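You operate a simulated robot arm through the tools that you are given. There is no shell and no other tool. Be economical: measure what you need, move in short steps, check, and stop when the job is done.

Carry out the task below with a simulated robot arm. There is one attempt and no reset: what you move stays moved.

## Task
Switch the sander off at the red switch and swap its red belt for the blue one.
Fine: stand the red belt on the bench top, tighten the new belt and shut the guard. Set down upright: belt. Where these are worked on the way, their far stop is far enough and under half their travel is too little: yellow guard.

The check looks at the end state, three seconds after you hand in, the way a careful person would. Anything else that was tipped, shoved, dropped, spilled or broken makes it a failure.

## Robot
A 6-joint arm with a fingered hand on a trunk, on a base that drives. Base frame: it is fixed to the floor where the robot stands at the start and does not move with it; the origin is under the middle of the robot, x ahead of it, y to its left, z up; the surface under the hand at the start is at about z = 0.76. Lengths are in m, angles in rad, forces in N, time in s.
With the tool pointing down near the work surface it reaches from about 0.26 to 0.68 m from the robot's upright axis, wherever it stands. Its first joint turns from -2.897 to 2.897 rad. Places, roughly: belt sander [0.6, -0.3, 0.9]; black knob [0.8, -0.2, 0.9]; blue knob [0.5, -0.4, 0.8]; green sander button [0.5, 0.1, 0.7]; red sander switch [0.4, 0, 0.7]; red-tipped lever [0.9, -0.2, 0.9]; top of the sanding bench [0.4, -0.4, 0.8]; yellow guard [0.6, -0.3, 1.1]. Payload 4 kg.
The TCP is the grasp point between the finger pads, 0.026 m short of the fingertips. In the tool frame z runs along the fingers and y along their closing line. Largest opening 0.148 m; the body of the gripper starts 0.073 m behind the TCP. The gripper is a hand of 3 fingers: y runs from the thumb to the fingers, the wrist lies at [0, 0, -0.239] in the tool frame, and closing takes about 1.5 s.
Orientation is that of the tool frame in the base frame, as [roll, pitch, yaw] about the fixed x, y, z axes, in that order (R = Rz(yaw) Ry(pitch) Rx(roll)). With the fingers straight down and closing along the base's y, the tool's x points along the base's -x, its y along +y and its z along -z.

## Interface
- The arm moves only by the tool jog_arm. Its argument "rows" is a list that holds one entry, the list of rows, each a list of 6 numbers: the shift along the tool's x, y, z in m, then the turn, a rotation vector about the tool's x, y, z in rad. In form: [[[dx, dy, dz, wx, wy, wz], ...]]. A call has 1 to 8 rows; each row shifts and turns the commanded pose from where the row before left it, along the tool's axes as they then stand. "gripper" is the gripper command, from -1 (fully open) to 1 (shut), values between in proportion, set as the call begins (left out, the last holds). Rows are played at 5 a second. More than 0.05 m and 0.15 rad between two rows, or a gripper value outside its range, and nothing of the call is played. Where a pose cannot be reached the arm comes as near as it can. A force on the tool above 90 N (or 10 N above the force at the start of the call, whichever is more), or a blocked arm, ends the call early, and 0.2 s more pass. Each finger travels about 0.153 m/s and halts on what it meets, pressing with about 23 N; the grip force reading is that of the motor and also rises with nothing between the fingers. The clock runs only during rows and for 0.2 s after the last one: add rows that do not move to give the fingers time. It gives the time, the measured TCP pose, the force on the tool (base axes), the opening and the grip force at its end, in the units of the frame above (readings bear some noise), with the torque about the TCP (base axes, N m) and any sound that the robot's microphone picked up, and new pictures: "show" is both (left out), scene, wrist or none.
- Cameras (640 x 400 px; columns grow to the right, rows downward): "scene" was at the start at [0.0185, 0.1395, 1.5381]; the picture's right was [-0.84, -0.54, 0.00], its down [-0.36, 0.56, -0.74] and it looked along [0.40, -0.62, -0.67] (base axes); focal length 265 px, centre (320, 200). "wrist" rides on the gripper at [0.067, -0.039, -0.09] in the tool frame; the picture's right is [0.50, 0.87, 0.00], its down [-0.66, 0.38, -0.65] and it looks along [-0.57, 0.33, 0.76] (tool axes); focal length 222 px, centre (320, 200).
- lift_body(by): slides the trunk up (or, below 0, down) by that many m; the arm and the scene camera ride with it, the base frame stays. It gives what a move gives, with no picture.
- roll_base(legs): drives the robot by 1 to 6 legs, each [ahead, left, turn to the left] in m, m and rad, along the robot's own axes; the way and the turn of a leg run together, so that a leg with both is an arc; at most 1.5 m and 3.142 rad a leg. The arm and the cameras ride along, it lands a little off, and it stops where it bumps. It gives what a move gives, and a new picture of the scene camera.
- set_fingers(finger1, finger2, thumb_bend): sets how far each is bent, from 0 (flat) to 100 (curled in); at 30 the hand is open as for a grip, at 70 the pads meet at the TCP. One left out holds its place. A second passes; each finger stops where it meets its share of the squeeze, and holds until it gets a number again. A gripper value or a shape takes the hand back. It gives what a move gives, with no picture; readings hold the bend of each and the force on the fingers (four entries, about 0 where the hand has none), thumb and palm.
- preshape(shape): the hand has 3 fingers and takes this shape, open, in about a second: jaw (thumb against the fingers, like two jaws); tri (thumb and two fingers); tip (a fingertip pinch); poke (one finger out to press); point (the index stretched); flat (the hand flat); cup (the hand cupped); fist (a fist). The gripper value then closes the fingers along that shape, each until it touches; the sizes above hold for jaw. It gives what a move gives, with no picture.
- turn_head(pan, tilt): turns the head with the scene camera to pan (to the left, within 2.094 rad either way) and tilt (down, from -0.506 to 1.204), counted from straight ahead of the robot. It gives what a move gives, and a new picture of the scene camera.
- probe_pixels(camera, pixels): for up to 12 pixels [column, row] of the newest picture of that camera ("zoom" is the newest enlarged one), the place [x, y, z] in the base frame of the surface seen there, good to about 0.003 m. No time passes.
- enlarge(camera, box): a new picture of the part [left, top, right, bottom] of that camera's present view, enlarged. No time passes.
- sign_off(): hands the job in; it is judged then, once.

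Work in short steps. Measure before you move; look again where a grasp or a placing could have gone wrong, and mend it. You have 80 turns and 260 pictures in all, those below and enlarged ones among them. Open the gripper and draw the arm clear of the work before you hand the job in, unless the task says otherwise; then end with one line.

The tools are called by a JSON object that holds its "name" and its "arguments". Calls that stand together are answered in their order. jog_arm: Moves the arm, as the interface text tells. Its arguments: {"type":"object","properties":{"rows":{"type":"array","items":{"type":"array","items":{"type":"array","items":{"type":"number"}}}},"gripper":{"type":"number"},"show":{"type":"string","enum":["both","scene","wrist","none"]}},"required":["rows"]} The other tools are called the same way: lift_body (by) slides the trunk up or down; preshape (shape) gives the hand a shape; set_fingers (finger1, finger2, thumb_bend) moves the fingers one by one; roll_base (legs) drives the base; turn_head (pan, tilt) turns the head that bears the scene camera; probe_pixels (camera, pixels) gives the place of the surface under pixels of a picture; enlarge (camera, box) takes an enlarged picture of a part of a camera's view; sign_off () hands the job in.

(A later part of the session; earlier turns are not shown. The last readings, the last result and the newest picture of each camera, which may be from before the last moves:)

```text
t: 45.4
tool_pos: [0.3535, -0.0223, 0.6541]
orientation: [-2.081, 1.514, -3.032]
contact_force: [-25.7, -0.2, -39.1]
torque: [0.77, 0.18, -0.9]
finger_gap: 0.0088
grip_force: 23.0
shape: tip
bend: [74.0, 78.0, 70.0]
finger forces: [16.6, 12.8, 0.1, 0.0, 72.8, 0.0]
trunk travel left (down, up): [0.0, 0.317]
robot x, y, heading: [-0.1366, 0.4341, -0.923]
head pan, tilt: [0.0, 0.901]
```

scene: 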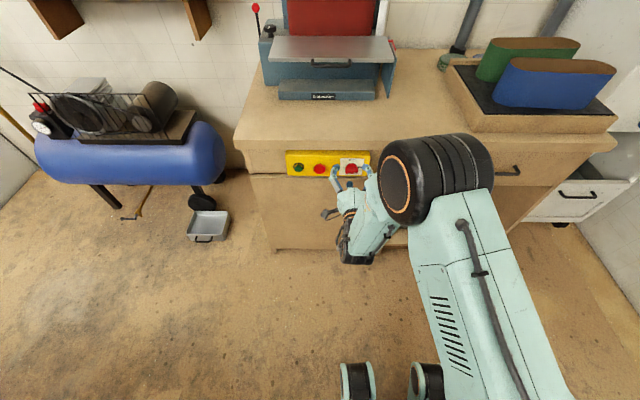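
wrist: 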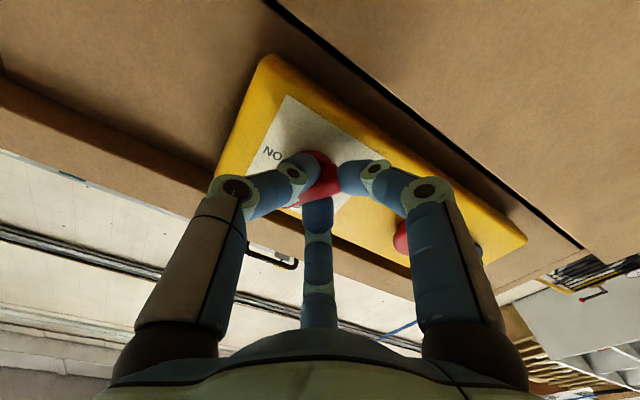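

The hand turned about 88°. I open, back off and look at the pointer.

{"name": "jog_arm", "arguments": {"rows": [[[0, 0, 0, 0, 0, 0], [0, 0, 0, 0, 0, 0], [0, 0, 0, 0, 0, 0], [0, 0, -0.03, 0, 0, 0], [0, 0, -0.03, 0, 0, 0]]], "gripper": 0.2, "show": "wrist"}}

```text
t: 46.5
tool_pos: [0.3212, 0.0281, 0.6615]
orientation: [-1.847, 1.524, -2.787]
contact_force: [-0.5, 0.3, -0.2]
torque: [0.06, 0.0, 0.01]
finger_gap: 0.0589
grip_force: 0.1
shape: tip
bend: [77.0, 77.0, 70.0]
finger forces: [0.1, 0.1, 0.0, 0.1, 0.0, 0.1]
trunk travel left (down, up): [0.0, 0.317]
robot x, y, heading: [-0.1382, 0.4328, -0.927]
head pan, tilt: [0.0, 0.901]
```

wrist: 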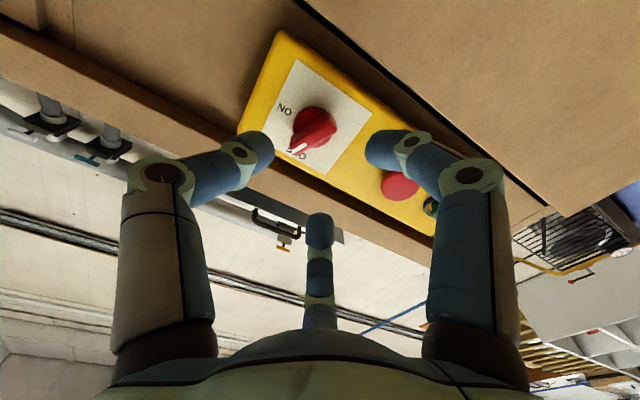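

The pointer covers "OFF" at about (298,150). I check the angle enlarged, then back away.

{"name": "enlarge", "arguments": {"camera": "wrist", "box": [240, 50, 380, 190]}}

{"name": "probe_pixels", "arguments": {"camera": "wrist", "pixels": [[294, 151], [303, 143], [314, 133]]}}

```text
2.86 times, centred on (310, 120) of wrist
```

zoom: 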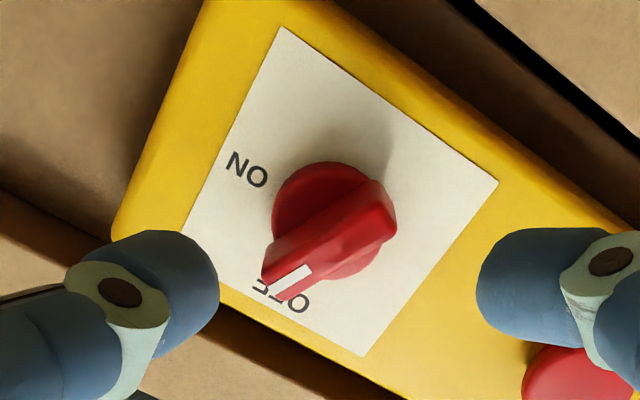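

```text
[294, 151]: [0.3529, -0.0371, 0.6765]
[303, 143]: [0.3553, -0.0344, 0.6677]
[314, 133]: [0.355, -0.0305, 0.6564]
```

The wing is about 15° short of OFF (grip slipped a little). I re-grip it along its present angle and turn on a bit more.

{"name": "jog_arm", "arguments": {"rows": [[[0, 0, 0, 0, 0, 0.12], [0, 0, 0, 0, 0, 0.12], [0, 0, 0.03, 0, 0, 0], [0, 0, 0.03, 0, 0, 0]]], "show": "none"}}

{"name": "jog_arm", "arguments": {"rows": [[[0, 0, 0, 0, 0, 0], [0, 0, 0, 0, 0, 0], [0, 0, 0, 0, 0, 0], [0, 0, 0, 0, 0, 0], [0, 0, 0, 0, 0, 0], [0, 0, 0, 0, 0, -0.14], [0, 0, 0, 0, 0, -0.14], [0, 0, 0, 0, 0, -0.14]]], "gripper": 1.0, "show": "wrist"}}

{"name": "jog_arm", "arguments": {"rows": [[[0, 0, 0, 0, 0, -0.08], [0, 0, 0, 0, 0, 0]]], "show": "none"}}

{"name": "jog_arm", "arguments": {"rows": [[[0, 0, 0, 0, 0, 0], [0, 0, 0, 0, 0, 0], [0, 0, 0, 0, 0, 0], [0, 0, -0.03, 0, 0, 0], [0, 0, -0.03, 0, 0, 0]]], "gripper": 0.2, "show": "wrist"}}

{"name": "enlarge", "arguments": {"camera": "wrist", "box": [240, 50, 380, 190]}}

```text
t: 47.5
tool_pos: [0.3563, -0.021, 0.6594]
orientation: [1.65, 1.375, 0.699]
contact_force: [0.1, 1.0, 0.8]
torque: [0.02, 0.0, -0.01]
finger_gap: 0.0589
grip_force: 0.1
shape: tip
bend: [77.0, 77.0, 70.0]
finger forces: [0.0, 0.0, 0.0, 0.1, 0.0, 0.0]
trunk travel left (down, up): [0.0, 0.317]
robot x, y, heading: [-0.1357, 0.4358, -0.921]
head pan, tilt: [0.0, 0.901]
```

```text
t: 49.4
tool_pos: [0.3565, -0.0209, 0.6578]
orientation: [-1.646, 1.343, -2.592]
contact_force: [-2.0, -5.9, -5.2]
torque: [0.11, -0.12, -0.21]
finger_gap: 0.0126
grip_force: 23.2
shape: tip
bend: [76.0, 71.0, 70.0]
finger forces: [0.0, 22.0, 0.0, 0.0, 27.1, 0.0]
trunk travel left (down, up): [0.0, 0.317]
robot x, y, heading: [-0.1365, 0.4356, -0.921]
head pan, tilt: [0.0, 0.901]
```

wrist: 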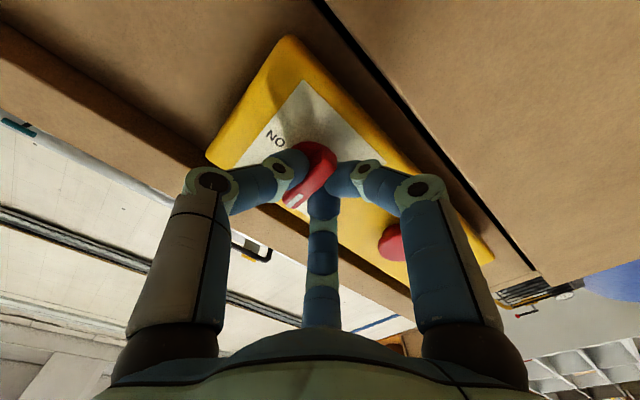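

```text
t: 50.0
tool_pos: [0.3562, -0.0219, 0.6576]
orientation: [-1.629, 1.263, -2.575]
contact_force: [-6.0, -5.4, -10.3]
torque: [0.24, -0.14, -0.27]
finger_gap: 0.0125
grip_force: 22.7
shape: tip
bend: [76.0, 71.0, 70.0]
finger forces: [0.0, 22.4, 0.0, 0.0, 31.2, 0.0]
trunk travel left (down, up): [0.0, 0.317]
robot x, y, heading: [-0.134, 0.4347, -0.921]
head pan, tilt: [0.0, 0.901]
```

```text
t: 51.1
tool_pos: [0.3197, 0.0278, 0.6597]
orientation: [-1.615, 1.264, -2.554]
contact_force: [1.2, -0.3, 0.6]
torque: [-0.01, -0.03, -0.03]
finger_gap: 0.0587
grip_force: 0.0
shape: tip
bend: [77.0, 77.0, 70.0]
finger forces: [0.1, 0.0, 0.0, 0.0, 0.0, 0.0]
trunk travel left (down, up): [0.0, 0.317]
robot x, y, heading: [-0.1377, 0.4361, -0.925]
head pan, tilt: [0.0, 0.901]
```

wrist: 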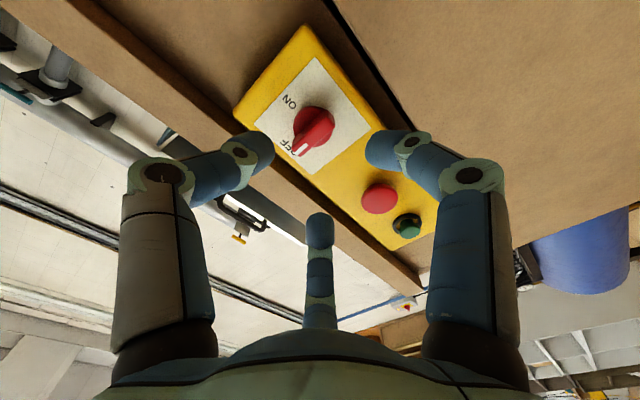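

```text
2.86 times, centred on (310, 120) of wrist
```

zoom: 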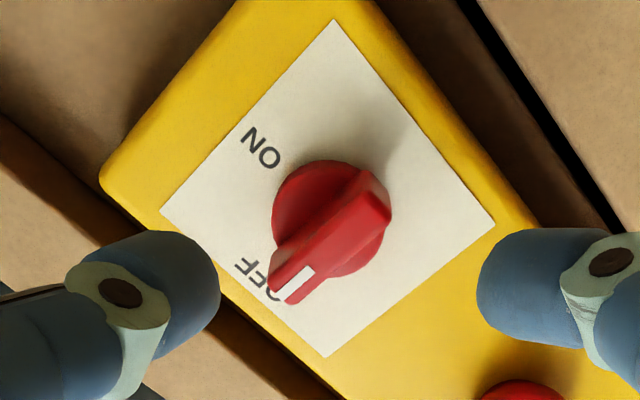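

The pointer now lines up with OFF. I back away and raise the trunk, then point the tool down again.

{"name": "jog_arm", "arguments": {"rows": [[[0, 0, -0.03, 0, 0, 0.14], [0, 0, -0.03, 0, 0, 0.14]]], "gripper": -1.0, "show": "none"}}

{"name": "lift_body", "arguments": {"by": 0.317}}

{"name": "jog_arm", "arguments": {"rows": [[[-0.04, 0, 0, 0, 0.14, 0], [-0.04, 0, 0, 0, 0.14, 0], [-0.04, 0, 0, 0, 0.14, 0], [-0.04, 0, 0, 0, 0.14, 0], [-0.03, 0, 0, 0, 0.14, 0], [-0.03, 0, -0.03, 0, 0.14, 0], [-0.03, 0, -0.03, 0, 0.14, 0], [0, 0, -0.03, 0, 0.14, 0]]], "show": "scene"}}

```text
t: 51.8
tool_pos: [0.2838, 0.0756, 0.6607]
orientation: [-2.083, 1.545, -3.02]
contact_force: [-0.3, 0.1, -0.6]
torque: [-0.01, -0.01, 0.01]
finger_gap: 0.1478
grip_force: 0.1
shape: tip
bend: [30.0, 30.0, 30.0]
finger forces: [0.1, 0.1, 0.1, 0.0, 0.1, 0.0]
trunk travel left (down, up): [0.0, 0.317]
robot x, y, heading: [-0.1341, 0.434, -0.927]
head pan, tilt: [0.0, 0.901]
```

```text
t: 54.9
tool_pos: [0.2858, 0.0768, 0.9763]
orientation: [-2.084, 1.542, -3.023]
contact_force: [-0.1, -0.1, 0.6]
torque: [0.02, 0.0, -0.03]
finger_gap: 0.1478
grip_force: 0.0
shape: tip
bend: [30.0, 30.0, 30.0]
finger forces: [0.0, 0.0, 0.0, 0.0, 0.0, 0.0]
trunk travel left (down, up): [-0.317, 0.0]
robot x, y, heading: [-0.1357, 0.4368, -0.925]
head pan, tilt: [0.0, 0.901]
```

```text
t: 56.7
tool_pos: [0.3112, 0.052, 1.2677]
orientation: [-3.115, 0.438, 2.216]
contact_force: [-0.1, 0.4, -0.5]
torque: [0.0, -0.02, -0.01]
finger_gap: 0.148
grip_force: 0.1
shape: tip
bend: [30.0, 30.0, 30.0]
finger forces: [0.1, 0.0, 0.0, 0.0, 0.1, 0.0]
trunk travel left (down, up): [-0.317, 0.0]
robot x, y, heading: [-0.1355, 0.4313, -0.921]
head pan, tilt: [0.0, 0.901]
```

scene: 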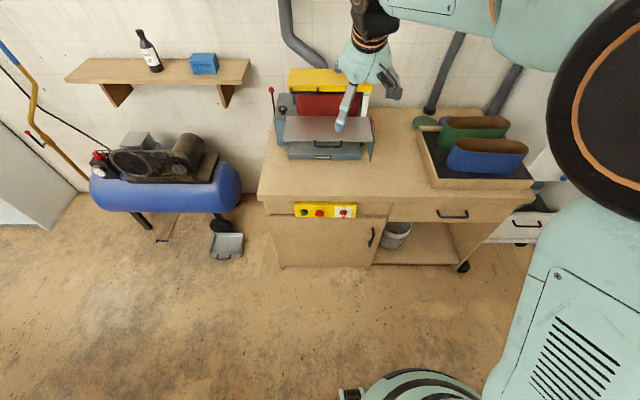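

Now I finish pointing the tool down, pulled in, and drive the base to stand before the sander.

{"name": "jog_arm", "arguments": {"rows": [[[0.03, 0, -0.03, 0, 0.146, 0], [0.03, 0, -0.02, 0, 0.146, 0], [0.03, 0, -0.02, 0, 0.146, 0], [0.03, 0, 0, 0, 0, 0]]], "show": "none"}}

{"name": "roll_base", "arguments": {"legs": [[0.2, 0.25, 0], [0.2, 0, 0]]}}

{"name": "turn_head", "arguments": {"pan": 0.0, "tilt": 0.9}}

```text
t: 57.7
tool_pos: [0.2304, 0.165, 1.3076]
orientation: [-3.118, -0.001, 2.203]
contact_force: [0.2, -0.3, -0.4]
torque: [0.02, 0.04, -0.01]
finger_gap: 0.1478
grip_force: 0.1
shape: tip
bend: [30.0, 30.0, 30.0]
finger forces: [0.0, 0.0, 0.1, 0.0, 0.0, 0.1]
trunk travel left (down, up): [-0.317, 0.0]
robot x, y, heading: [-0.1369, 0.4359, -0.925]
head pan, tilt: [0.0, 0.901]
```

```text
t: 61.7
tool_pos: [0.6702, -0.0033, 1.3059]
orientation: [-3.116, -0.004, 2.204]
contact_force: [0.6, -0.1, -0.1]
torque: [0.02, 0.0, -0.01]
finger_gap: 0.1477
grip_force: 0.1
shape: tip
bend: [30.0, 30.0, 30.0]
finger forces: [0.1, 0.0, 0.0, 0.0, 0.0, 0.0]
trunk travel left (down, up): [-0.317, 0.0]
robot x, y, heading: [0.3031, 0.2644, -0.921]
head pan, tilt: [0.0, 0.901]
```

scene: 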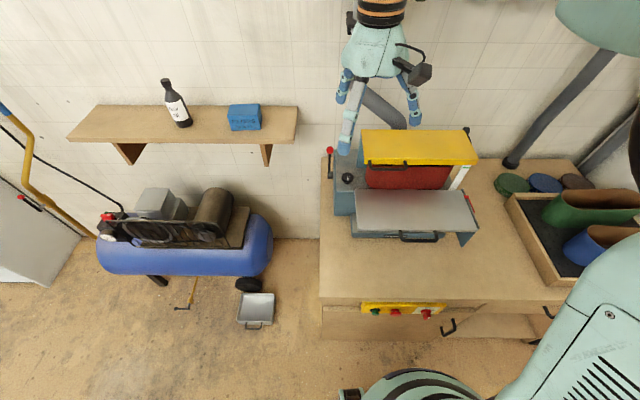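

```text
t: 62.3
tool_pos: [0.6693, -0.0038, 1.3068]
orientation: [-3.116, -0.003, 2.202]
contact_force: [-0.2, -0.4, -0.4]
torque: [-0.01, 0.0, 0.02]
finger_gap: 0.1478
grip_force: 0.1
shape: tip
bend: [30.0, 30.0, 30.0]
finger forces: [0.0, 0.0, 0.0, 0.0, 0.0, 0.1]
trunk travel left (down, up): [-0.317, 0.0]
robot x, y, heading: [0.3004, 0.2649, -0.927]
head pan, tilt: [0.0, 0.901]
```

scene: 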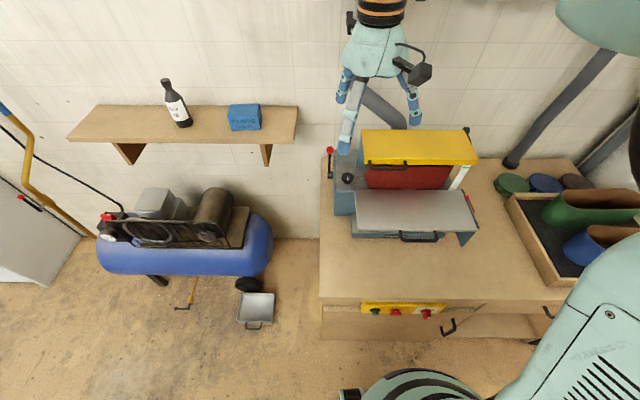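

I enlarge the sander with guard, lever and handle, and probe key points.

{"name": "enlarge", "arguments": {"camera": "scene", "box": [315, 120, 485, 230]}}

{"name": "probe_pixels", "arguments": {"camera": "scene", "pixels": [[330, 150], [331, 165], [331, 176], [348, 178], [374, 163], [400, 169], [387, 165], [366, 130], [476, 160], [464, 131], [405, 177], [461, 178]]}}

{"name": "jog_arm", "arguments": {"rows": [[[0, -0.05, 0, 0, 0, 0], [0, -0.05, 0, 0, 0, 0]]], "show": "wrist"}}

```text
3.64 times, centred on (400, 175) of scene
```

zoom: 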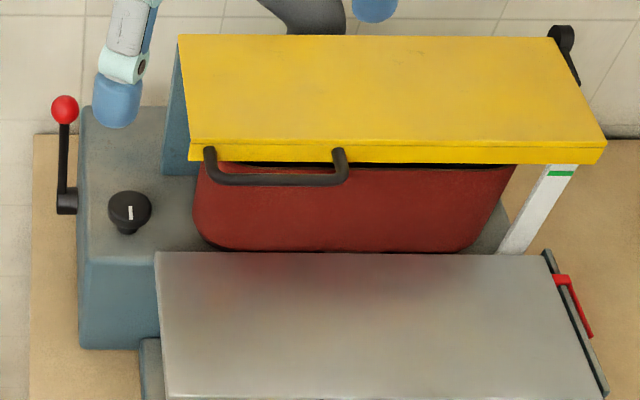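

```text
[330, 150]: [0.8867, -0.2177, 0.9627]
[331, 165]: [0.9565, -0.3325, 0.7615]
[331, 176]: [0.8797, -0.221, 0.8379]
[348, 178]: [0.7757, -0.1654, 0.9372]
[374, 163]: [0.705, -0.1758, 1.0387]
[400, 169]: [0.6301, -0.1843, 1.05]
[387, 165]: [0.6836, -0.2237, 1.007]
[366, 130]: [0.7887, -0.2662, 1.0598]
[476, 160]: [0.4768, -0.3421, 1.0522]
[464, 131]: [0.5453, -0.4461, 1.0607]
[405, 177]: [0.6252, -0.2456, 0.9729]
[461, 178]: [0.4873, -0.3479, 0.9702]
```

```text
t: 62.9
tool_pos: [0.5873, -0.0642, 1.3106]
orientation: [-3.117, 0.0, 2.203]
contact_force: [-0.1, 0.6, -0.3]
torque: [0.0, -0.01, -0.03]
finger_gap: 0.148
grip_force: 0.1
shape: tip
bend: [30.0, 30.0, 30.0]
finger forces: [0.0, 0.0, 0.1, 0.0, 0.0, 0.1]
trunk travel left (down, up): [-0.317, 0.0]
robot x, y, heading: [0.3008, 0.2645, -0.921]
head pan, tilt: [0.0, 0.901]
```

wrist: 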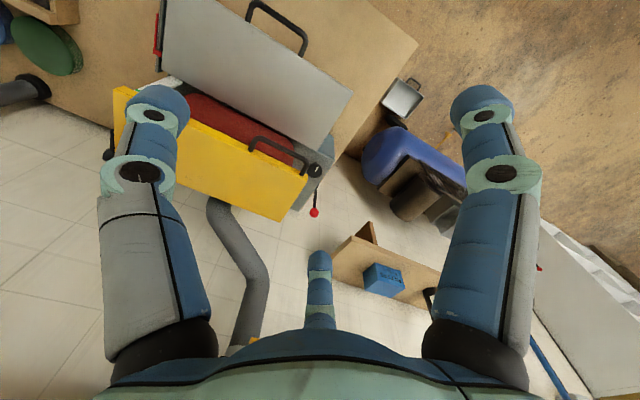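

I look closely at the hinge-like black part at the guard's back right and the lid's edges.

{"name": "enlarge", "arguments": {"camera": "scene", "box": [435, 115, 490, 150]}}

{"name": "enlarge", "arguments": {"camera": "scene", "box": [355, 120, 410, 175]}}

{"name": "enlarge", "arguments": {"camera": "wrist", "box": [90, 70, 340, 230]}}

```text
11.43 times, centred on (462, 132) of scene
```

zoom: 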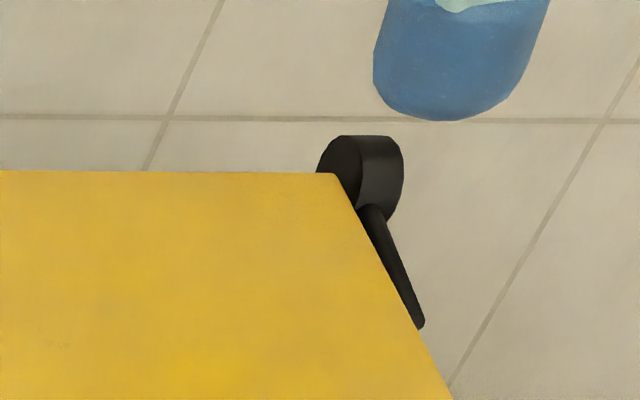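

```text
7.27 times, centred on (382, 148) of scene
```

zoom: 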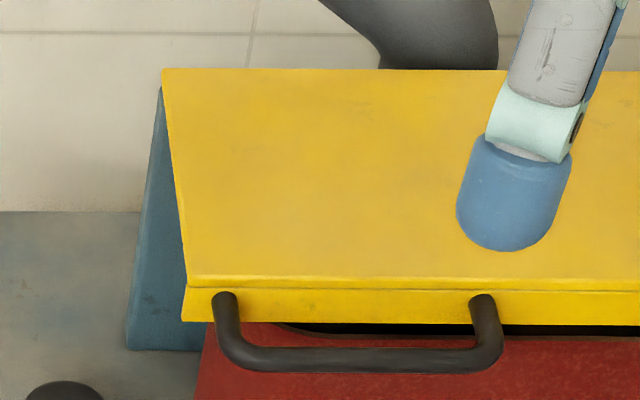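

```text
2.50 times, centred on (215, 150) of wrist
```

zoom: 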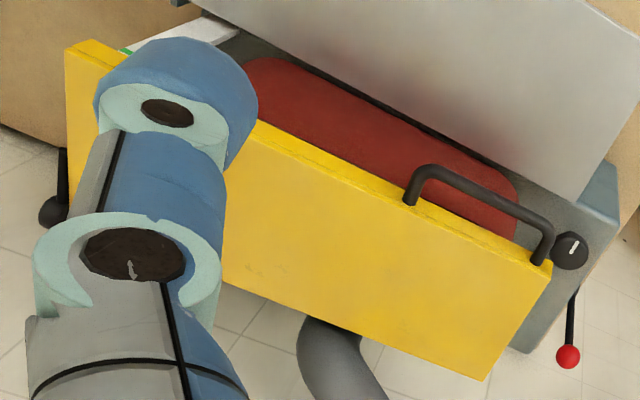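

The black lever at the back right marks a hinge axis along the guard's back edge; so the guard tips back. I probe the handle bar exactly.

{"name": "probe_pixels", "arguments": {"camera": "scene", "pixels": [[377, 169], [383, 170], [388, 170], [393, 170], [398, 170], [404, 165], [369, 163], [404, 162], [380, 162], [420, 163], [440, 164], [474, 163]]}}

{"name": "probe_pixels", "arguments": {"camera": "wrist", "pixels": [[253, 142], [262, 138], [275, 142], [290, 151], [303, 165], [230, 160], [290, 213], [150, 175]]}}

```text
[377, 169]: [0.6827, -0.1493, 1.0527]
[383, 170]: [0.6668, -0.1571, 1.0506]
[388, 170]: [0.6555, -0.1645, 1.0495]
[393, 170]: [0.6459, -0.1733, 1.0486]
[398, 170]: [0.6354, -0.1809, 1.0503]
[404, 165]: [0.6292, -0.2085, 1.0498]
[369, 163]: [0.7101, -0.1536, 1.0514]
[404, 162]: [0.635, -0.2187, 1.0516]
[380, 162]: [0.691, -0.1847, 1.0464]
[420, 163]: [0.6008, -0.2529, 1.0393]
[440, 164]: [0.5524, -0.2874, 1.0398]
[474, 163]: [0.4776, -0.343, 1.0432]
```

```text
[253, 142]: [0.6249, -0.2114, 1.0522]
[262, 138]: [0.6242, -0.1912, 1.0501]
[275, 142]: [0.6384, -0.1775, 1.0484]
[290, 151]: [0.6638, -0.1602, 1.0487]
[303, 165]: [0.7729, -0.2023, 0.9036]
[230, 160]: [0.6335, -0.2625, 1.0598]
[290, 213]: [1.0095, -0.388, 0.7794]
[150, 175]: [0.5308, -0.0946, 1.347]
```

Bar centre: bench-frame v 0.527, l 0.423, z 1.045; guard front face is 0.038 behind it. I turn the tool to point 45° forward-down with the thumb on the guard side, and come to 0.1 m short of the bar.

{"name": "preshape", "arguments": {"shape": "jaw"}}

{"name": "jog_arm", "arguments": {"rows": [[[0, 0, 0, 0.0512, -0.0512, -0.1235], [0, 0, 0, 0.0512, -0.0512, -0.1235], [0, 0, 0, 0.0512, -0.0512, -0.1235], [0, 0, 0, 0.0512, -0.0512, -0.1235], [0, 0, 0, 0.0512, -0.0512, -0.1235], [0, 0, 0, 0.0512, -0.0512, -0.1235], [0, 0, 0, 0.0512, -0.0512, -0.1235], [0, 0, 0, 0.0512, -0.0512, -0.1235]]], "show": "none", "gripper": 0.2}}

{"name": "jog_arm", "arguments": {"rows": [[[0, 0, 0, 0.0512, -0.0512, -0.1235], [0, 0, 0, 0.0512, -0.0512, -0.1235], [0, 0, 0, 0.0512, -0.0512, -0.1235], [0, 0, 0, 0.0512, -0.0512, -0.1235], [0.002, 0.0248, 0.0424, 0, 0, 0], [0.002, 0.0248, 0.0424, 0, 0, 0]]]}}

```text
t: 63.8
tool_pos: [0.5887, -0.0617, 1.3106]
orientation: [-3.114, -0.003, 2.202]
contact_force: [0.2, 0.4, 0.5]
torque: [0.01, -0.02, 0.04]
finger_gap: 0.1479
grip_force: 0.0
shape: jaw
bend: [30.0, 30.0, 30.0]
finger forces: [0.0, 0.1, 0.1, 0.0, 0.0, 0.0]
trunk travel left (down, up): [-0.317, 0.0]
robot x, y, heading: [0.301, 0.2669, -0.925]
head pan, tilt: [0.0, 0.901]
```

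```text
t: 65.6
tool_pos: [0.5879, -0.0615, 1.3106]
orientation: [-2.592, 0.122, -3.02]
contact_force: [0.2, -0.2, -0.3]
torque: [0.01, 0.01, 0.05]
finger_gap: 0.0597
grip_force: 0.0
shape: jaw
bend: [77.0, 77.0, 70.0]
finger forces: [0.0, 0.1, 0.0, 0.0, 0.0, 0.0]
trunk travel left (down, up): [-0.317, 0.0]
robot x, y, heading: [0.3032, 0.2656, -0.922]
head pan, tilt: [0.0, 0.901]
```

```text
t: 67.0
tool_pos: [0.5985, -0.0869, 1.2135]
orientation: [-2.359, -0.026, -2.508]
contact_force: [-0.3, 0.8, -0.5]
torque: [0.02, 0.0, 0.01]
finger_gap: 0.0595
grip_force: 0.1
shape: jaw
bend: [77.0, 77.0, 70.0]
finger forces: [0.0, 0.1, 0.1, 0.0, 0.0, 0.0]
trunk travel left (down, up): [-0.317, 0.0]
robot x, y, heading: [0.3033, 0.2646, -0.922]
head pan, tilt: [0.0, 0.901]
```

scene: 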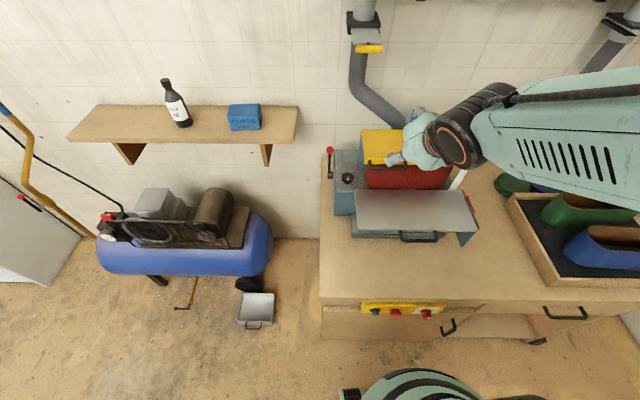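
wrist: 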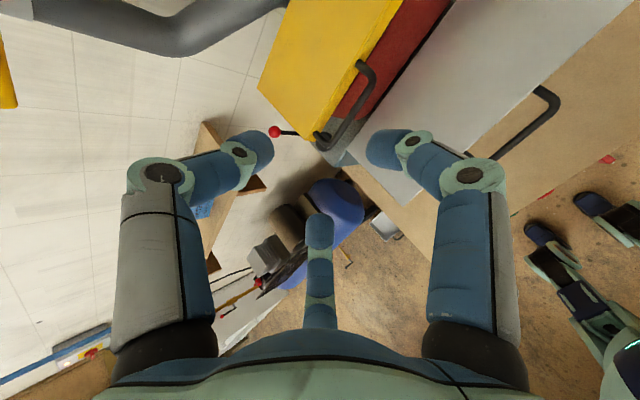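

I narrow the opening and approach to about 0.05 m from the bar along the tool axis.

{"name": "jog_arm", "arguments": {"rows": [[[0.001, 0.017, 0.042, 0, 0, 0], [0.001, 0.017, 0.042, 0, 0, 0], [0.001, 0.0162, 0.042, 0, 0, 0], [0, 0, 0, 0, 0, 0]]], "gripper": 0.55}}

```text
t: 68.0
tool_pos: [0.6224, -0.1324, 1.0892]
orientation: [-2.358, -0.025, -2.51]
contact_force: [-0.2, -0.3, 0.5]
torque: [0.0, -0.01, 0.03]
finger_gap: 0.0336
grip_force: 0.0
shape: jaw
bend: [76.0, 76.0, 70.0]
finger forces: [0.1, 0.0, 0.0, 0.0, 0.0, 0.1]
trunk travel left (down, up): [-0.317, 0.0]
robot x, y, heading: [0.3034, 0.2687, -0.921]
head pan, tilt: [0.0, 0.901]
```

scene: 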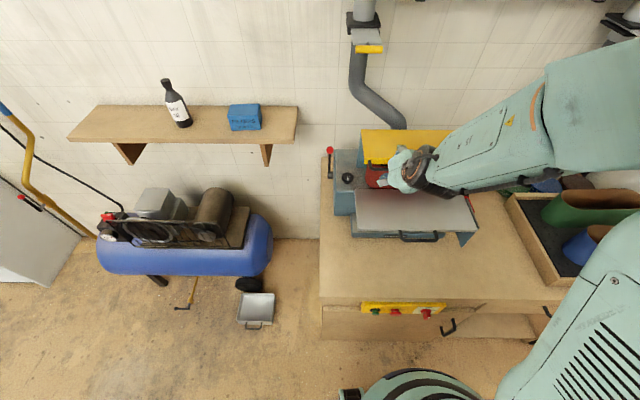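
wrist: 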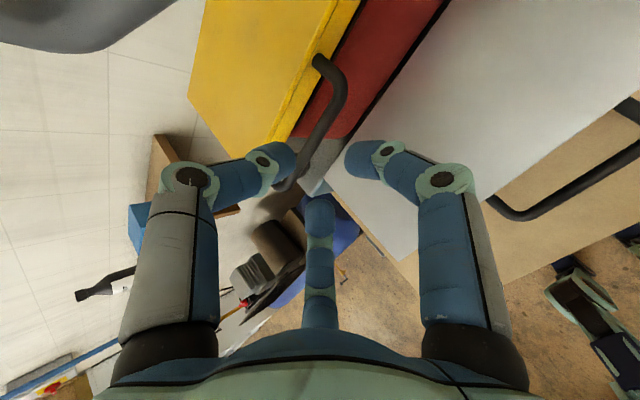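

The TCP projects onto the bar's middle. I move in 0.052 along the tool axis.

{"name": "jog_arm", "arguments": {"rows": [[[0, 0, 0.018, 0, 0, 0], [0, -0.001, 0.018, 0, 0, 0], [0, -0.001, 0.016, 0, 0, 0]]], "show": "wrist"}}

```text
t: 68.8
tool_pos: [0.6461, -0.1646, 1.0544]
orientation: [-2.358, -0.027, -2.511]
contact_force: [-0.4, -0.2, -0.2]
torque: [0.0, 0.01, 0.01]
finger_gap: 0.0334
grip_force: 0.1
shape: jaw
bend: [76.0, 76.0, 70.0]
finger forces: [0.1, 0.0, 0.0, 0.0, 0.0, 0.1]
trunk travel left (down, up): [-0.317, 0.0]
robot x, y, heading: [0.2997, 0.266, -0.93]
head pan, tilt: [0.0, 0.901]
```

wrist: 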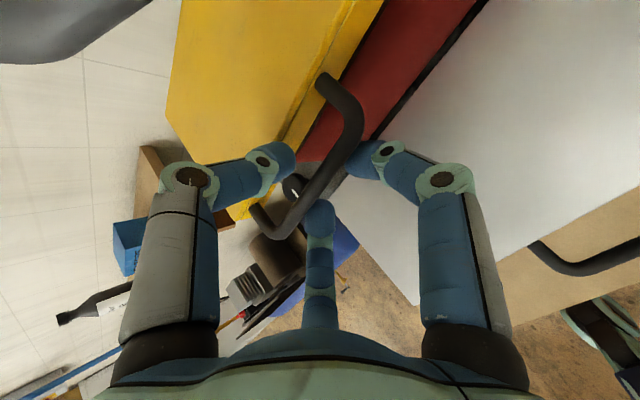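

The bar is between thumb and fingers. I narrow the cage around it and lift along the arc, first 0.6 rad.

{"name": "jog_arm", "arguments": {"rows": [[[0, 0, 0, 0, 0, 0], [0, 0, 0, 0, 0, 0], [0, -0.0245, -0.0199, 0, 0, 0], [0, -0.0279, -0.0147, 0, 0, 0], [0, -0.0303, -0.0089, 0, 0, 0]]], "gripper": 0.8}}

```text
t: 70.0
tool_pos: [0.6623, -0.1832, 1.1392]
orientation: [-2.353, -0.031, -2.511]
contact_force: [0.4, 0.6, -0.1]
torque: [-0.01, -0.02, -0.01]
finger_gap: 0.0149
grip_force: 0.1
shape: jaw
bend: [73.0, 73.0, 70.0]
finger forces: [0.1, 0.1, 0.0, 0.0, 0.2, 0.0]
out of reach, approached as far as the arm can: row 5
trunk travel left (down, up): [-0.317, 0.0]
robot x, y, heading: [0.3034, 0.2695, -0.925]
head pan, tilt: [0.0, 0.901]
```

scene: 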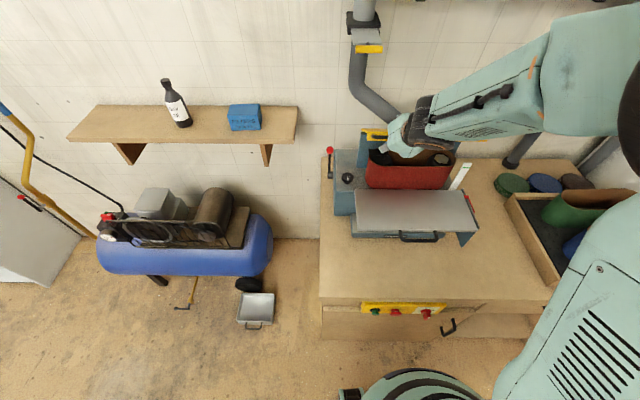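
wrist: 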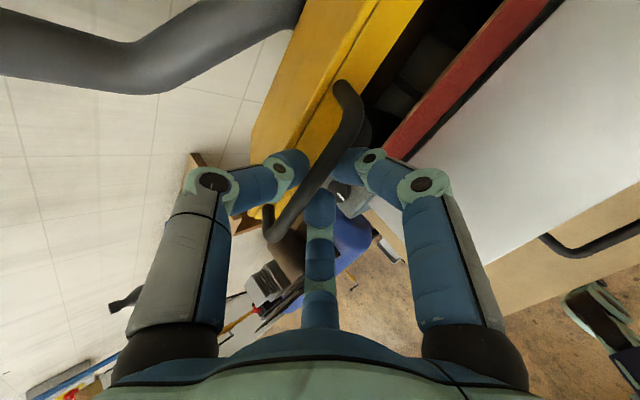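

The guard lifts freely. I go on along the arc while tilting the tool more downward to stay in reach.

{"name": "jog_arm", "arguments": {"rows": [[[0, -0.0314, -0.0027, -0.1, 0, 0], [0, -0.0316, 0.0003, -0.1, 0, 0], [0, -0.0313, 0.0036, -0.1, 0, 0], [0, -0.0308, 0.0068, 0, 0, 0]]]}}

```text
t: 71.0
tool_pos: [0.7118, -0.2642, 1.2032]
orientation: [-2.603, -0.052, -2.536]
contact_force: [-2.9, 4.9, 14.1]
torque: [-0.01, 0.04, -0.04]
finger_gap: 0.0159
grip_force: 0.0
shape: jaw
bend: [75.0, 75.0, 70.0]
finger forces: [7.6, 7.5, 0.0, 0.0, 0.1, 0.0]
out of reach, approached as far as the arm can: row 1
trunk travel left (down, up): [-0.317, 0.0]
robot x, y, heading: [0.2996, 0.2656, -0.919]
head pan, tilt: [0.0, 0.901]
```

scene: 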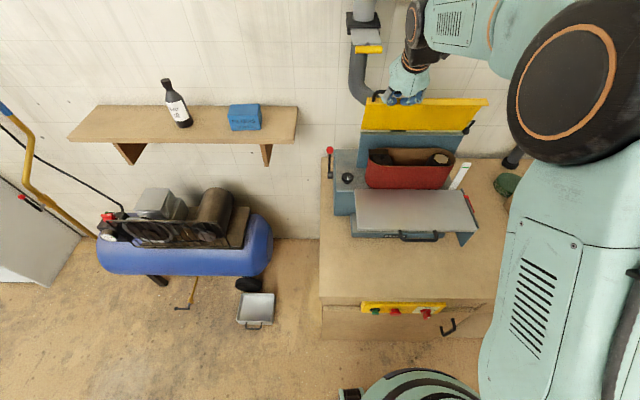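
wrist: 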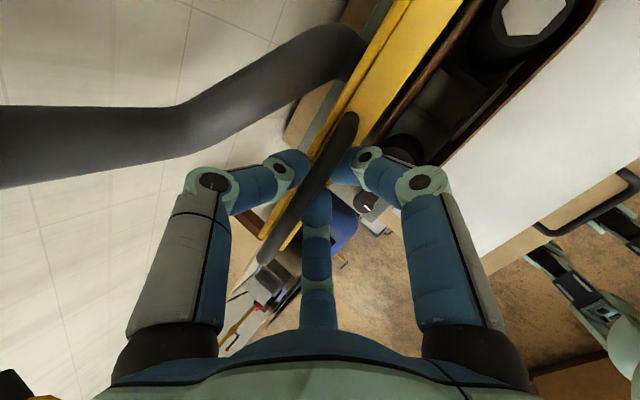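

The guard is at roughly 75°. I check wall distance and duct, then push on.

{"name": "probe_pixels", "arguments": {"camera": "scene", "pixels": [[470, 60], [500, 130], [365, 75], [395, 100], [425, 115], [485, 100], [363, 128], [410, 175]]}}

{"name": "jog_arm", "arguments": {"rows": [[[0, -0.0297, 0.0107, 0, 0, 0], [0, -0.0266, 0.017, 0, 0, 0]]]}}

```text
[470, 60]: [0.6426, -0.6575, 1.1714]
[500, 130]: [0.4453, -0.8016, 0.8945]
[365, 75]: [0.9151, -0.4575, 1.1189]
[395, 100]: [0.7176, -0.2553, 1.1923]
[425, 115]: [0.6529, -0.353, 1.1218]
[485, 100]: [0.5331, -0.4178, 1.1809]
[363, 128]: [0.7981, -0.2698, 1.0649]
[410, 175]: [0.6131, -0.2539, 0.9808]
```

```text
t: 71.6
tool_pos: [0.7476, -0.3139, 1.2059]
orientation: [-2.599, -0.052, -2.547]
contact_force: [0.7, -1.6, 22.2]
torque: [-0.03, -0.01, -0.01]
finger_gap: 0.0161
grip_force: 0.1
shape: jaw
bend: [76.0, 76.0, 70.0]
finger forces: [9.4, 10.0, 0.1, 0.0, 4.4, 0.1]
trunk travel left (down, up): [-0.317, 0.0]
robot x, y, heading: [0.3023, 0.2678, -0.925]
head pan, tilt: [0.0, 0.901]
```

scene: 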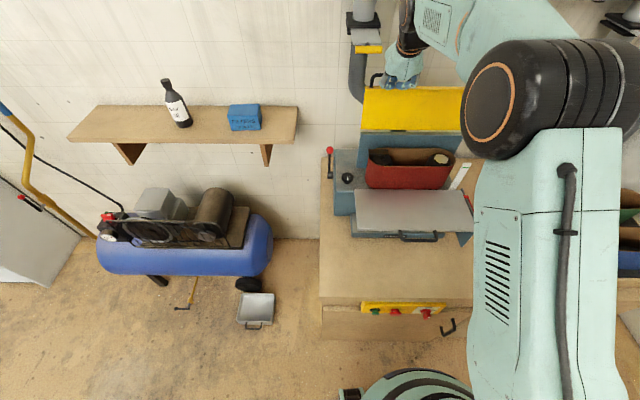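
wrist: 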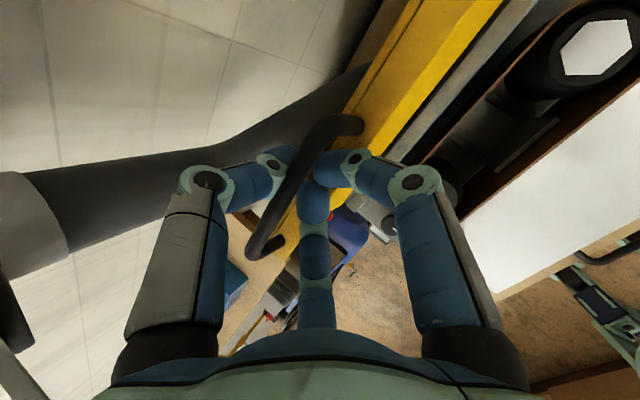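

The guard is around upright. The push-up force suggests I'm slightly low; I continue back with a bit less dip.

{"name": "jog_arm", "arguments": {"rows": [[[0, -0.026, 0.01, 0, 0, 0], [0, -0.026, 0.016, 0, 0, 0]]]}}

```text
t: 72.2
tool_pos: [0.788, -0.3441, 1.1996]
orientation: [-2.604, -0.055, -2.548]
contact_force: [-1.3, -1.7, 3.2]
torque: [0.05, -0.04, 0.05]
finger_gap: 0.0143
grip_force: 0.0
shape: jaw
bend: [73.0, 74.0, 70.0]
finger forces: [0.7, 4.9, 0.0, 0.0, 0.1, 0.0]
out of reach, approached as far as the arm can: row 1, 2
trunk travel left (down, up): [-0.317, 0.0]
robot x, y, heading: [0.3007, 0.2685, -0.923]
head pan, tilt: [0.0, 0.901]
```

scene: 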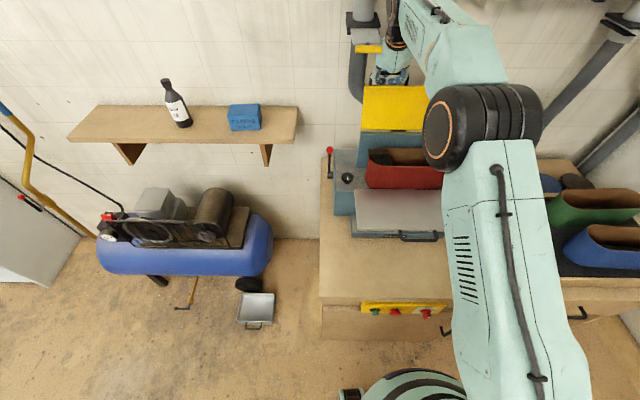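
wrist: 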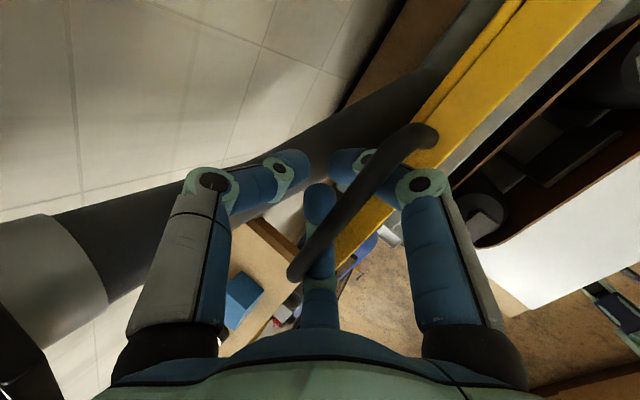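

I probe the guard to compute its present angle.

{"name": "probe_pixels", "arguments": {"camera": "scene", "pixels": [[370, 90], [370, 110], [370, 127], [410, 90], [410, 110], [410, 127]]}}

```text
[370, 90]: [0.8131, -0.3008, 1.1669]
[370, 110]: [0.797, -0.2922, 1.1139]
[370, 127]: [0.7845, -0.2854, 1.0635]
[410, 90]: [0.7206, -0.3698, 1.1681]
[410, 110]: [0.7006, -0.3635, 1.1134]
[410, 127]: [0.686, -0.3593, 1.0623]
```

The guard is about 15° past vertical. I tilt the tool forward for reach and push a bit further to find its stop.

{"name": "jog_arm", "arguments": {"rows": [[[0, 0, 0, 0.15, 0, 0], [0, 0, 0, 0.15, 0, 0], [0, -0.009, 0.019, 0, 0, 0], [0, -0.009, 0.019, 0, 0, 0]]]}}

{"name": "probe_pixels", "arguments": {"camera": "scene", "pixels": [[370, 90], [370, 110], [370, 127], [410, 93], [410, 110], [410, 127]]}}

```text
t: 73.2
tool_pos: [0.8032, -0.3661, 1.193]
orientation: [-2.305, -0.051, -2.537]
contact_force: [-51.0, 53.7, 5.4]
torque: [-0.8, -0.92, 1.08]
finger_gap: 0.0122
grip_force: 0.1
shape: jaw
bend: [72.0, 72.0, 70.0]
finger forces: [43.8, 88.2, 0.0, 0.0, 0.0, 0.0]
trunk travel left (down, up): [-0.317, 0.0]
robot x, y, heading: [0.3044, 0.2656, -0.924]
head pan, tilt: [0.0, 0.901]
```

scene: 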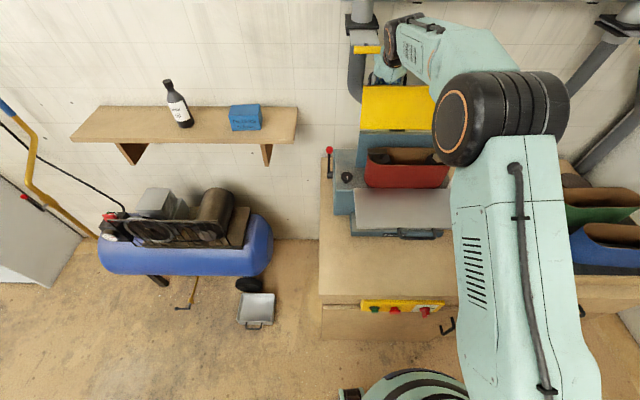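
wrist: 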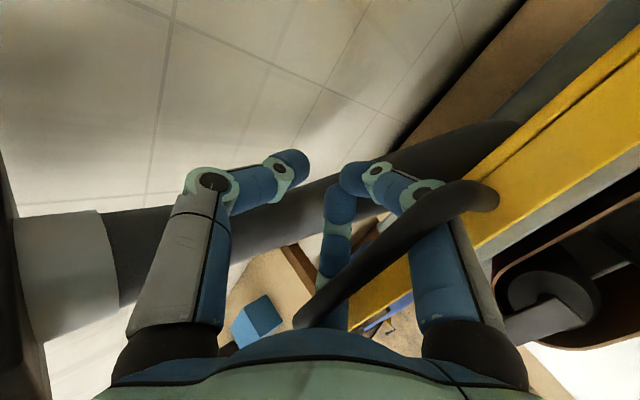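

```text
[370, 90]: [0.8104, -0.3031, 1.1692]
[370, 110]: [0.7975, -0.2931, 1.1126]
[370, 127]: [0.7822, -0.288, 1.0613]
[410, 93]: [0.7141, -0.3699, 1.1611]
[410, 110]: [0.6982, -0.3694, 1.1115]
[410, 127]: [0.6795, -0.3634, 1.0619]
```

Resistance of 74 N with no further motion: the guard is at its far stop. I relax and withdraw along the tool axis.

{"name": "jog_arm", "arguments": {"rows": [[[0, 0.012, -0.015, 0, 0, 0], [0, 0.01, -0.025, 0, 0, 0], [0, 0, -0.04, 0, 0, 0], [0, 0, -0.04, 0, 0, 0], [0, 0, -0.04, 0, 0, 0]]]}}

```text
t: 74.0
tool_pos: [0.772, -0.326, 1.1935]
orientation: [-2.353, -0.056, -2.54]
contact_force: [3.1, -23.4, -45.4]
torque: [-3.12, -2.57, 1.22]
finger_gap: 0.0093
grip_force: 0.1
shape: jaw
bend: [72.0, 74.0, 70.0]
finger forces: [109.4, 155.6, 0.0, 0.0, 0.0, 0.0]
trunk travel left (down, up): [-0.317, 0.0]
robot x, y, heading: [0.2993, 0.2658, -0.925]
head pan, tilt: [0.0, 0.901]
stopped in row 4: the force on the tool passed its limit at 103 N (the readings are from after the stop); the commanded pose is now the measured one
```

scene: 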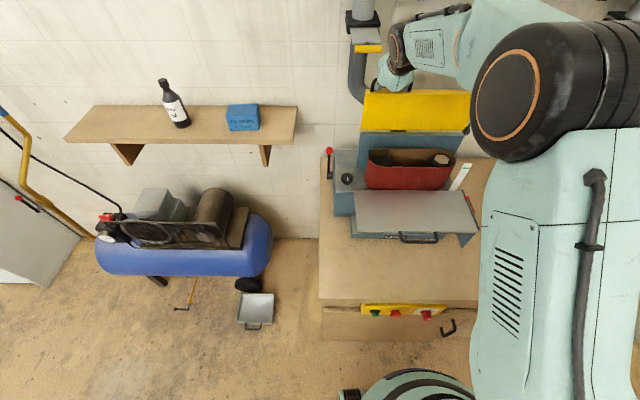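
wrist: 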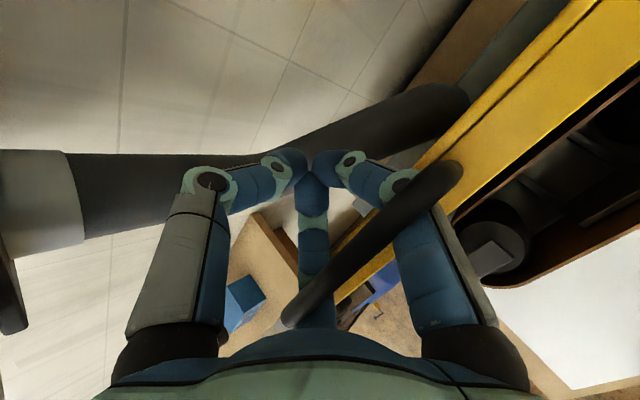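

The bent fingers hook the bar; I open the hand before pulling further.

{"name": "jog_arm", "arguments": {"rows": [[[0, 0, 0.008, 0, 0, 0], [0, 0, 0, 0, 0, 0], [0, 0, 0, 0, 0, 0], [0, 0, 0, 0, 0, 0], [0, 0, 0, 0, 0, 0]]], "gripper": -0.3}}

```text
t: 75.2
tool_pos: [0.7749, -0.33, 1.1958]
orientation: [-2.34, -0.055, -2.538]
contact_force: [0.2, -31.0, -31.3]
torque: [-4.58, -1.56, 1.0]
finger_gap: 0.0508
grip_force: 0.1
shape: jaw
bend: [72.0, 74.0, 70.0]
finger forces: [190.3, 249.9, 0.1, 0.0, 0.1, 0.0]
trunk travel left (down, up): [-0.317, 0.0]
robot x, y, heading: [0.3049, 0.2677, -0.926]
head pan, tilt: [0.0, 0.901]
```

scene: 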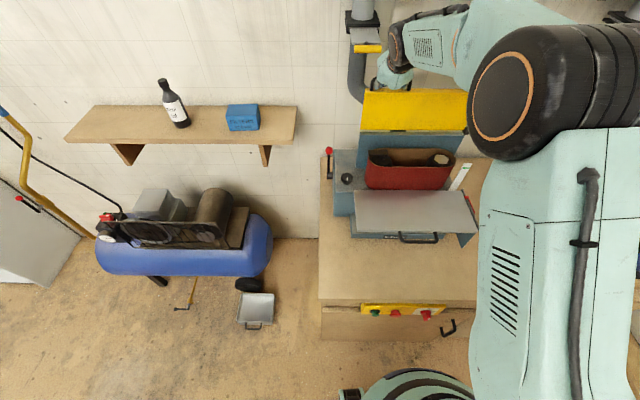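
wrist: 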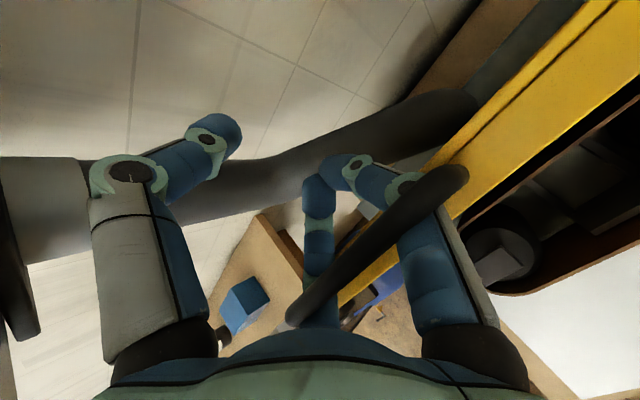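

Analysis of the wrist picture: the fingers sit in the gap between bar and guard, so opening presses on the guard. I relax the hand and tilt it back downwards, pivoting about the bar.

{"name": "jog_arm", "arguments": {"rows": [[[0, 0, 0, 0, 0, 0], [0, 0, 0, 0, 0, 0], [0, 0.0045, 0.003, -0.15, 0, 0], [0, 0.0045, 0.003, -0.15, 0, 0], [0, 0.0045, 0.003, -0.15, 0, 0]]], "gripper": 0.6}}

```text
t: 76.4
tool_pos: [0.7749, -0.3311, 1.1757]
orientation: [-2.781, -0.06, -2.547]
contact_force: [-3.8, -74.2, -50.2]
torque: [-7.2, -4.74, 6.24]
finger_gap: 0.0169
grip_force: 0.0
shape: jaw
bend: [72.0, 74.0, 70.0]
finger forces: [228.8, 512.2, 0.0, 0.1, 0.0, 0.1]
out of reach, approached as far as the arm can: row 5
trunk travel left (down, up): [-0.317, 0.0]
robot x, y, heading: [0.3013, 0.2656, -0.928]
head pan, tilt: [0.0, 0.901]
```

scene: 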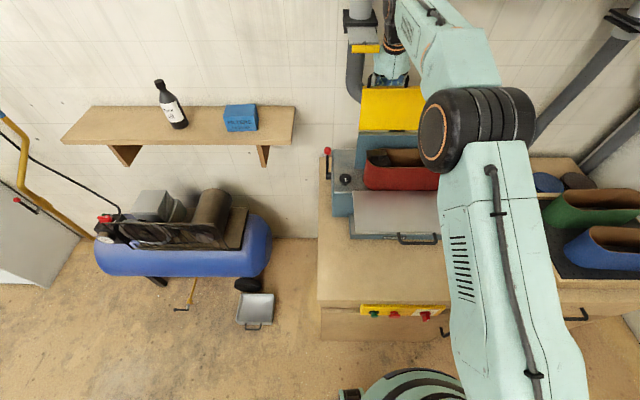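
wrist: 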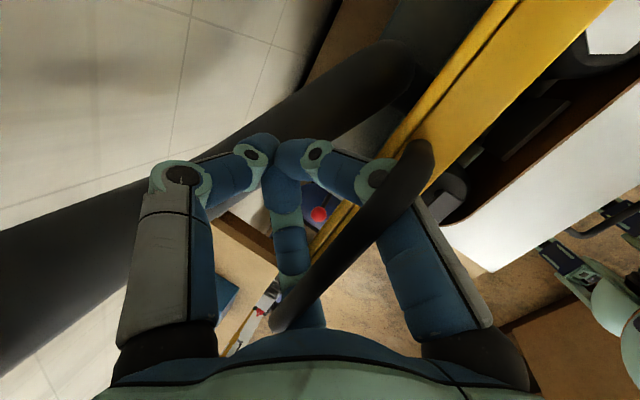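

The bar is hooked inside the bent fingertips and the guard blocks their opening. I swing guard and hand together back towards me, where the fingers can open freely, and will push the guard fully back afterwards from its front.

{"name": "jog_arm", "arguments": {"rows": [[[0, 0.005, 0.012, 0, 0, 0], [0, 0.0239, -0.008, 0, 0, 0], [0, 0.0239, -0.0132, 0, 0, 0], [0, 0.0261, -0.0045, 0, 0, 0], [0, 0.0261, -0.0045, 0, 0, 0]]]}}

```text
t: 77.0
tool_pos: [0.7699, -0.3245, 1.1762]
orientation: [-2.729, -0.065, -2.545]
contact_force: [17.2, -60.7, -19.6]
torque: [-6.19, -4.8, 2.87]
finger_gap: 0.0168
grip_force: 0.0
shape: jaw
bend: [72.0, 74.0, 70.0]
finger forces: [276.7, 451.5, 0.0, 0.0, 0.0, 0.0]
trunk travel left (down, up): [-0.317, 0.0]
robot x, y, heading: [0.303, 0.266, -0.925]
head pan, tilt: [0.0, 0.901]
stopped in row 2: the force on the tool passed its limit at 109 N (the readings are from after the stop); the commanded pose is now the measured one
```

scene: 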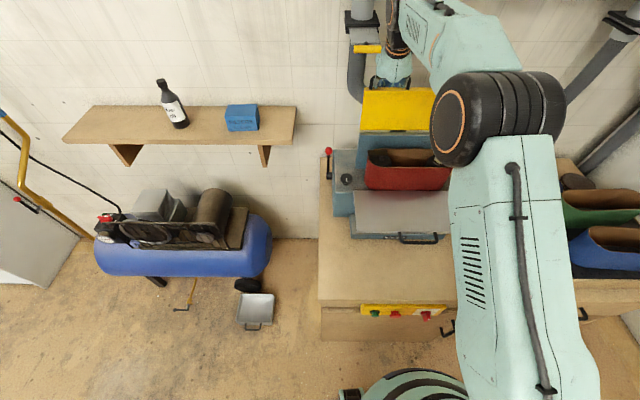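
wrist: 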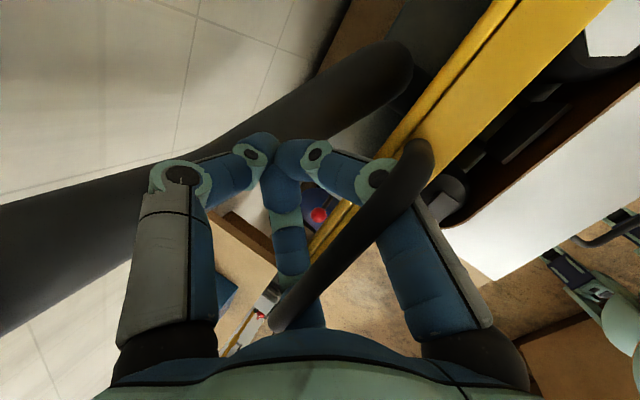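

I measure bar, guard edge and finger parts in the wrist picture to understand the jam.

{"name": "probe_pixels", "arguments": {"camera": "wrist", "pixels": [[418, 155], [380, 205], [330, 265], [285, 315], [430, 110], [465, 125], [345, 178], [372, 180], [410, 270], [288, 250], [285, 190], [450, 45]]}}

{"name": "probe_pixels", "arguments": {"camera": "scene", "pixels": [[370, 92], [370, 127], [400, 95], [400, 127], [380, 80], [365, 80]]}}

{"name": "enlarge", "arguments": {"camera": "wrist", "box": [140, 100, 500, 350]}}

```text
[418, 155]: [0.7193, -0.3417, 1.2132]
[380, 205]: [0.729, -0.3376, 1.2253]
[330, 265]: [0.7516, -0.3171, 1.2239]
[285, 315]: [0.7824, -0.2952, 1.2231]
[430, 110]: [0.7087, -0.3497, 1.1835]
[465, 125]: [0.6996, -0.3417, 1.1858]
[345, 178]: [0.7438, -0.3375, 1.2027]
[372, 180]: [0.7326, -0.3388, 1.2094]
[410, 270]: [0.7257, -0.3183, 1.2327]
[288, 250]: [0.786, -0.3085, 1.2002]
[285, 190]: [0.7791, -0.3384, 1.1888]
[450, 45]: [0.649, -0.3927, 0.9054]
```

```text
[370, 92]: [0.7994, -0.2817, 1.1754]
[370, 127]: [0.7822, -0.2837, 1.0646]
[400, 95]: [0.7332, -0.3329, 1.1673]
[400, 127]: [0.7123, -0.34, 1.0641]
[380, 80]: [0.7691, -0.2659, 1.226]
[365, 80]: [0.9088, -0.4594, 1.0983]
```

```text
1.60 times, centred on (320, 225) of wrist
```

zoom: 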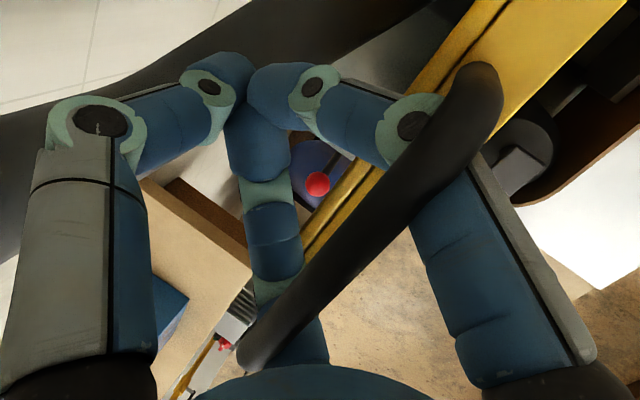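

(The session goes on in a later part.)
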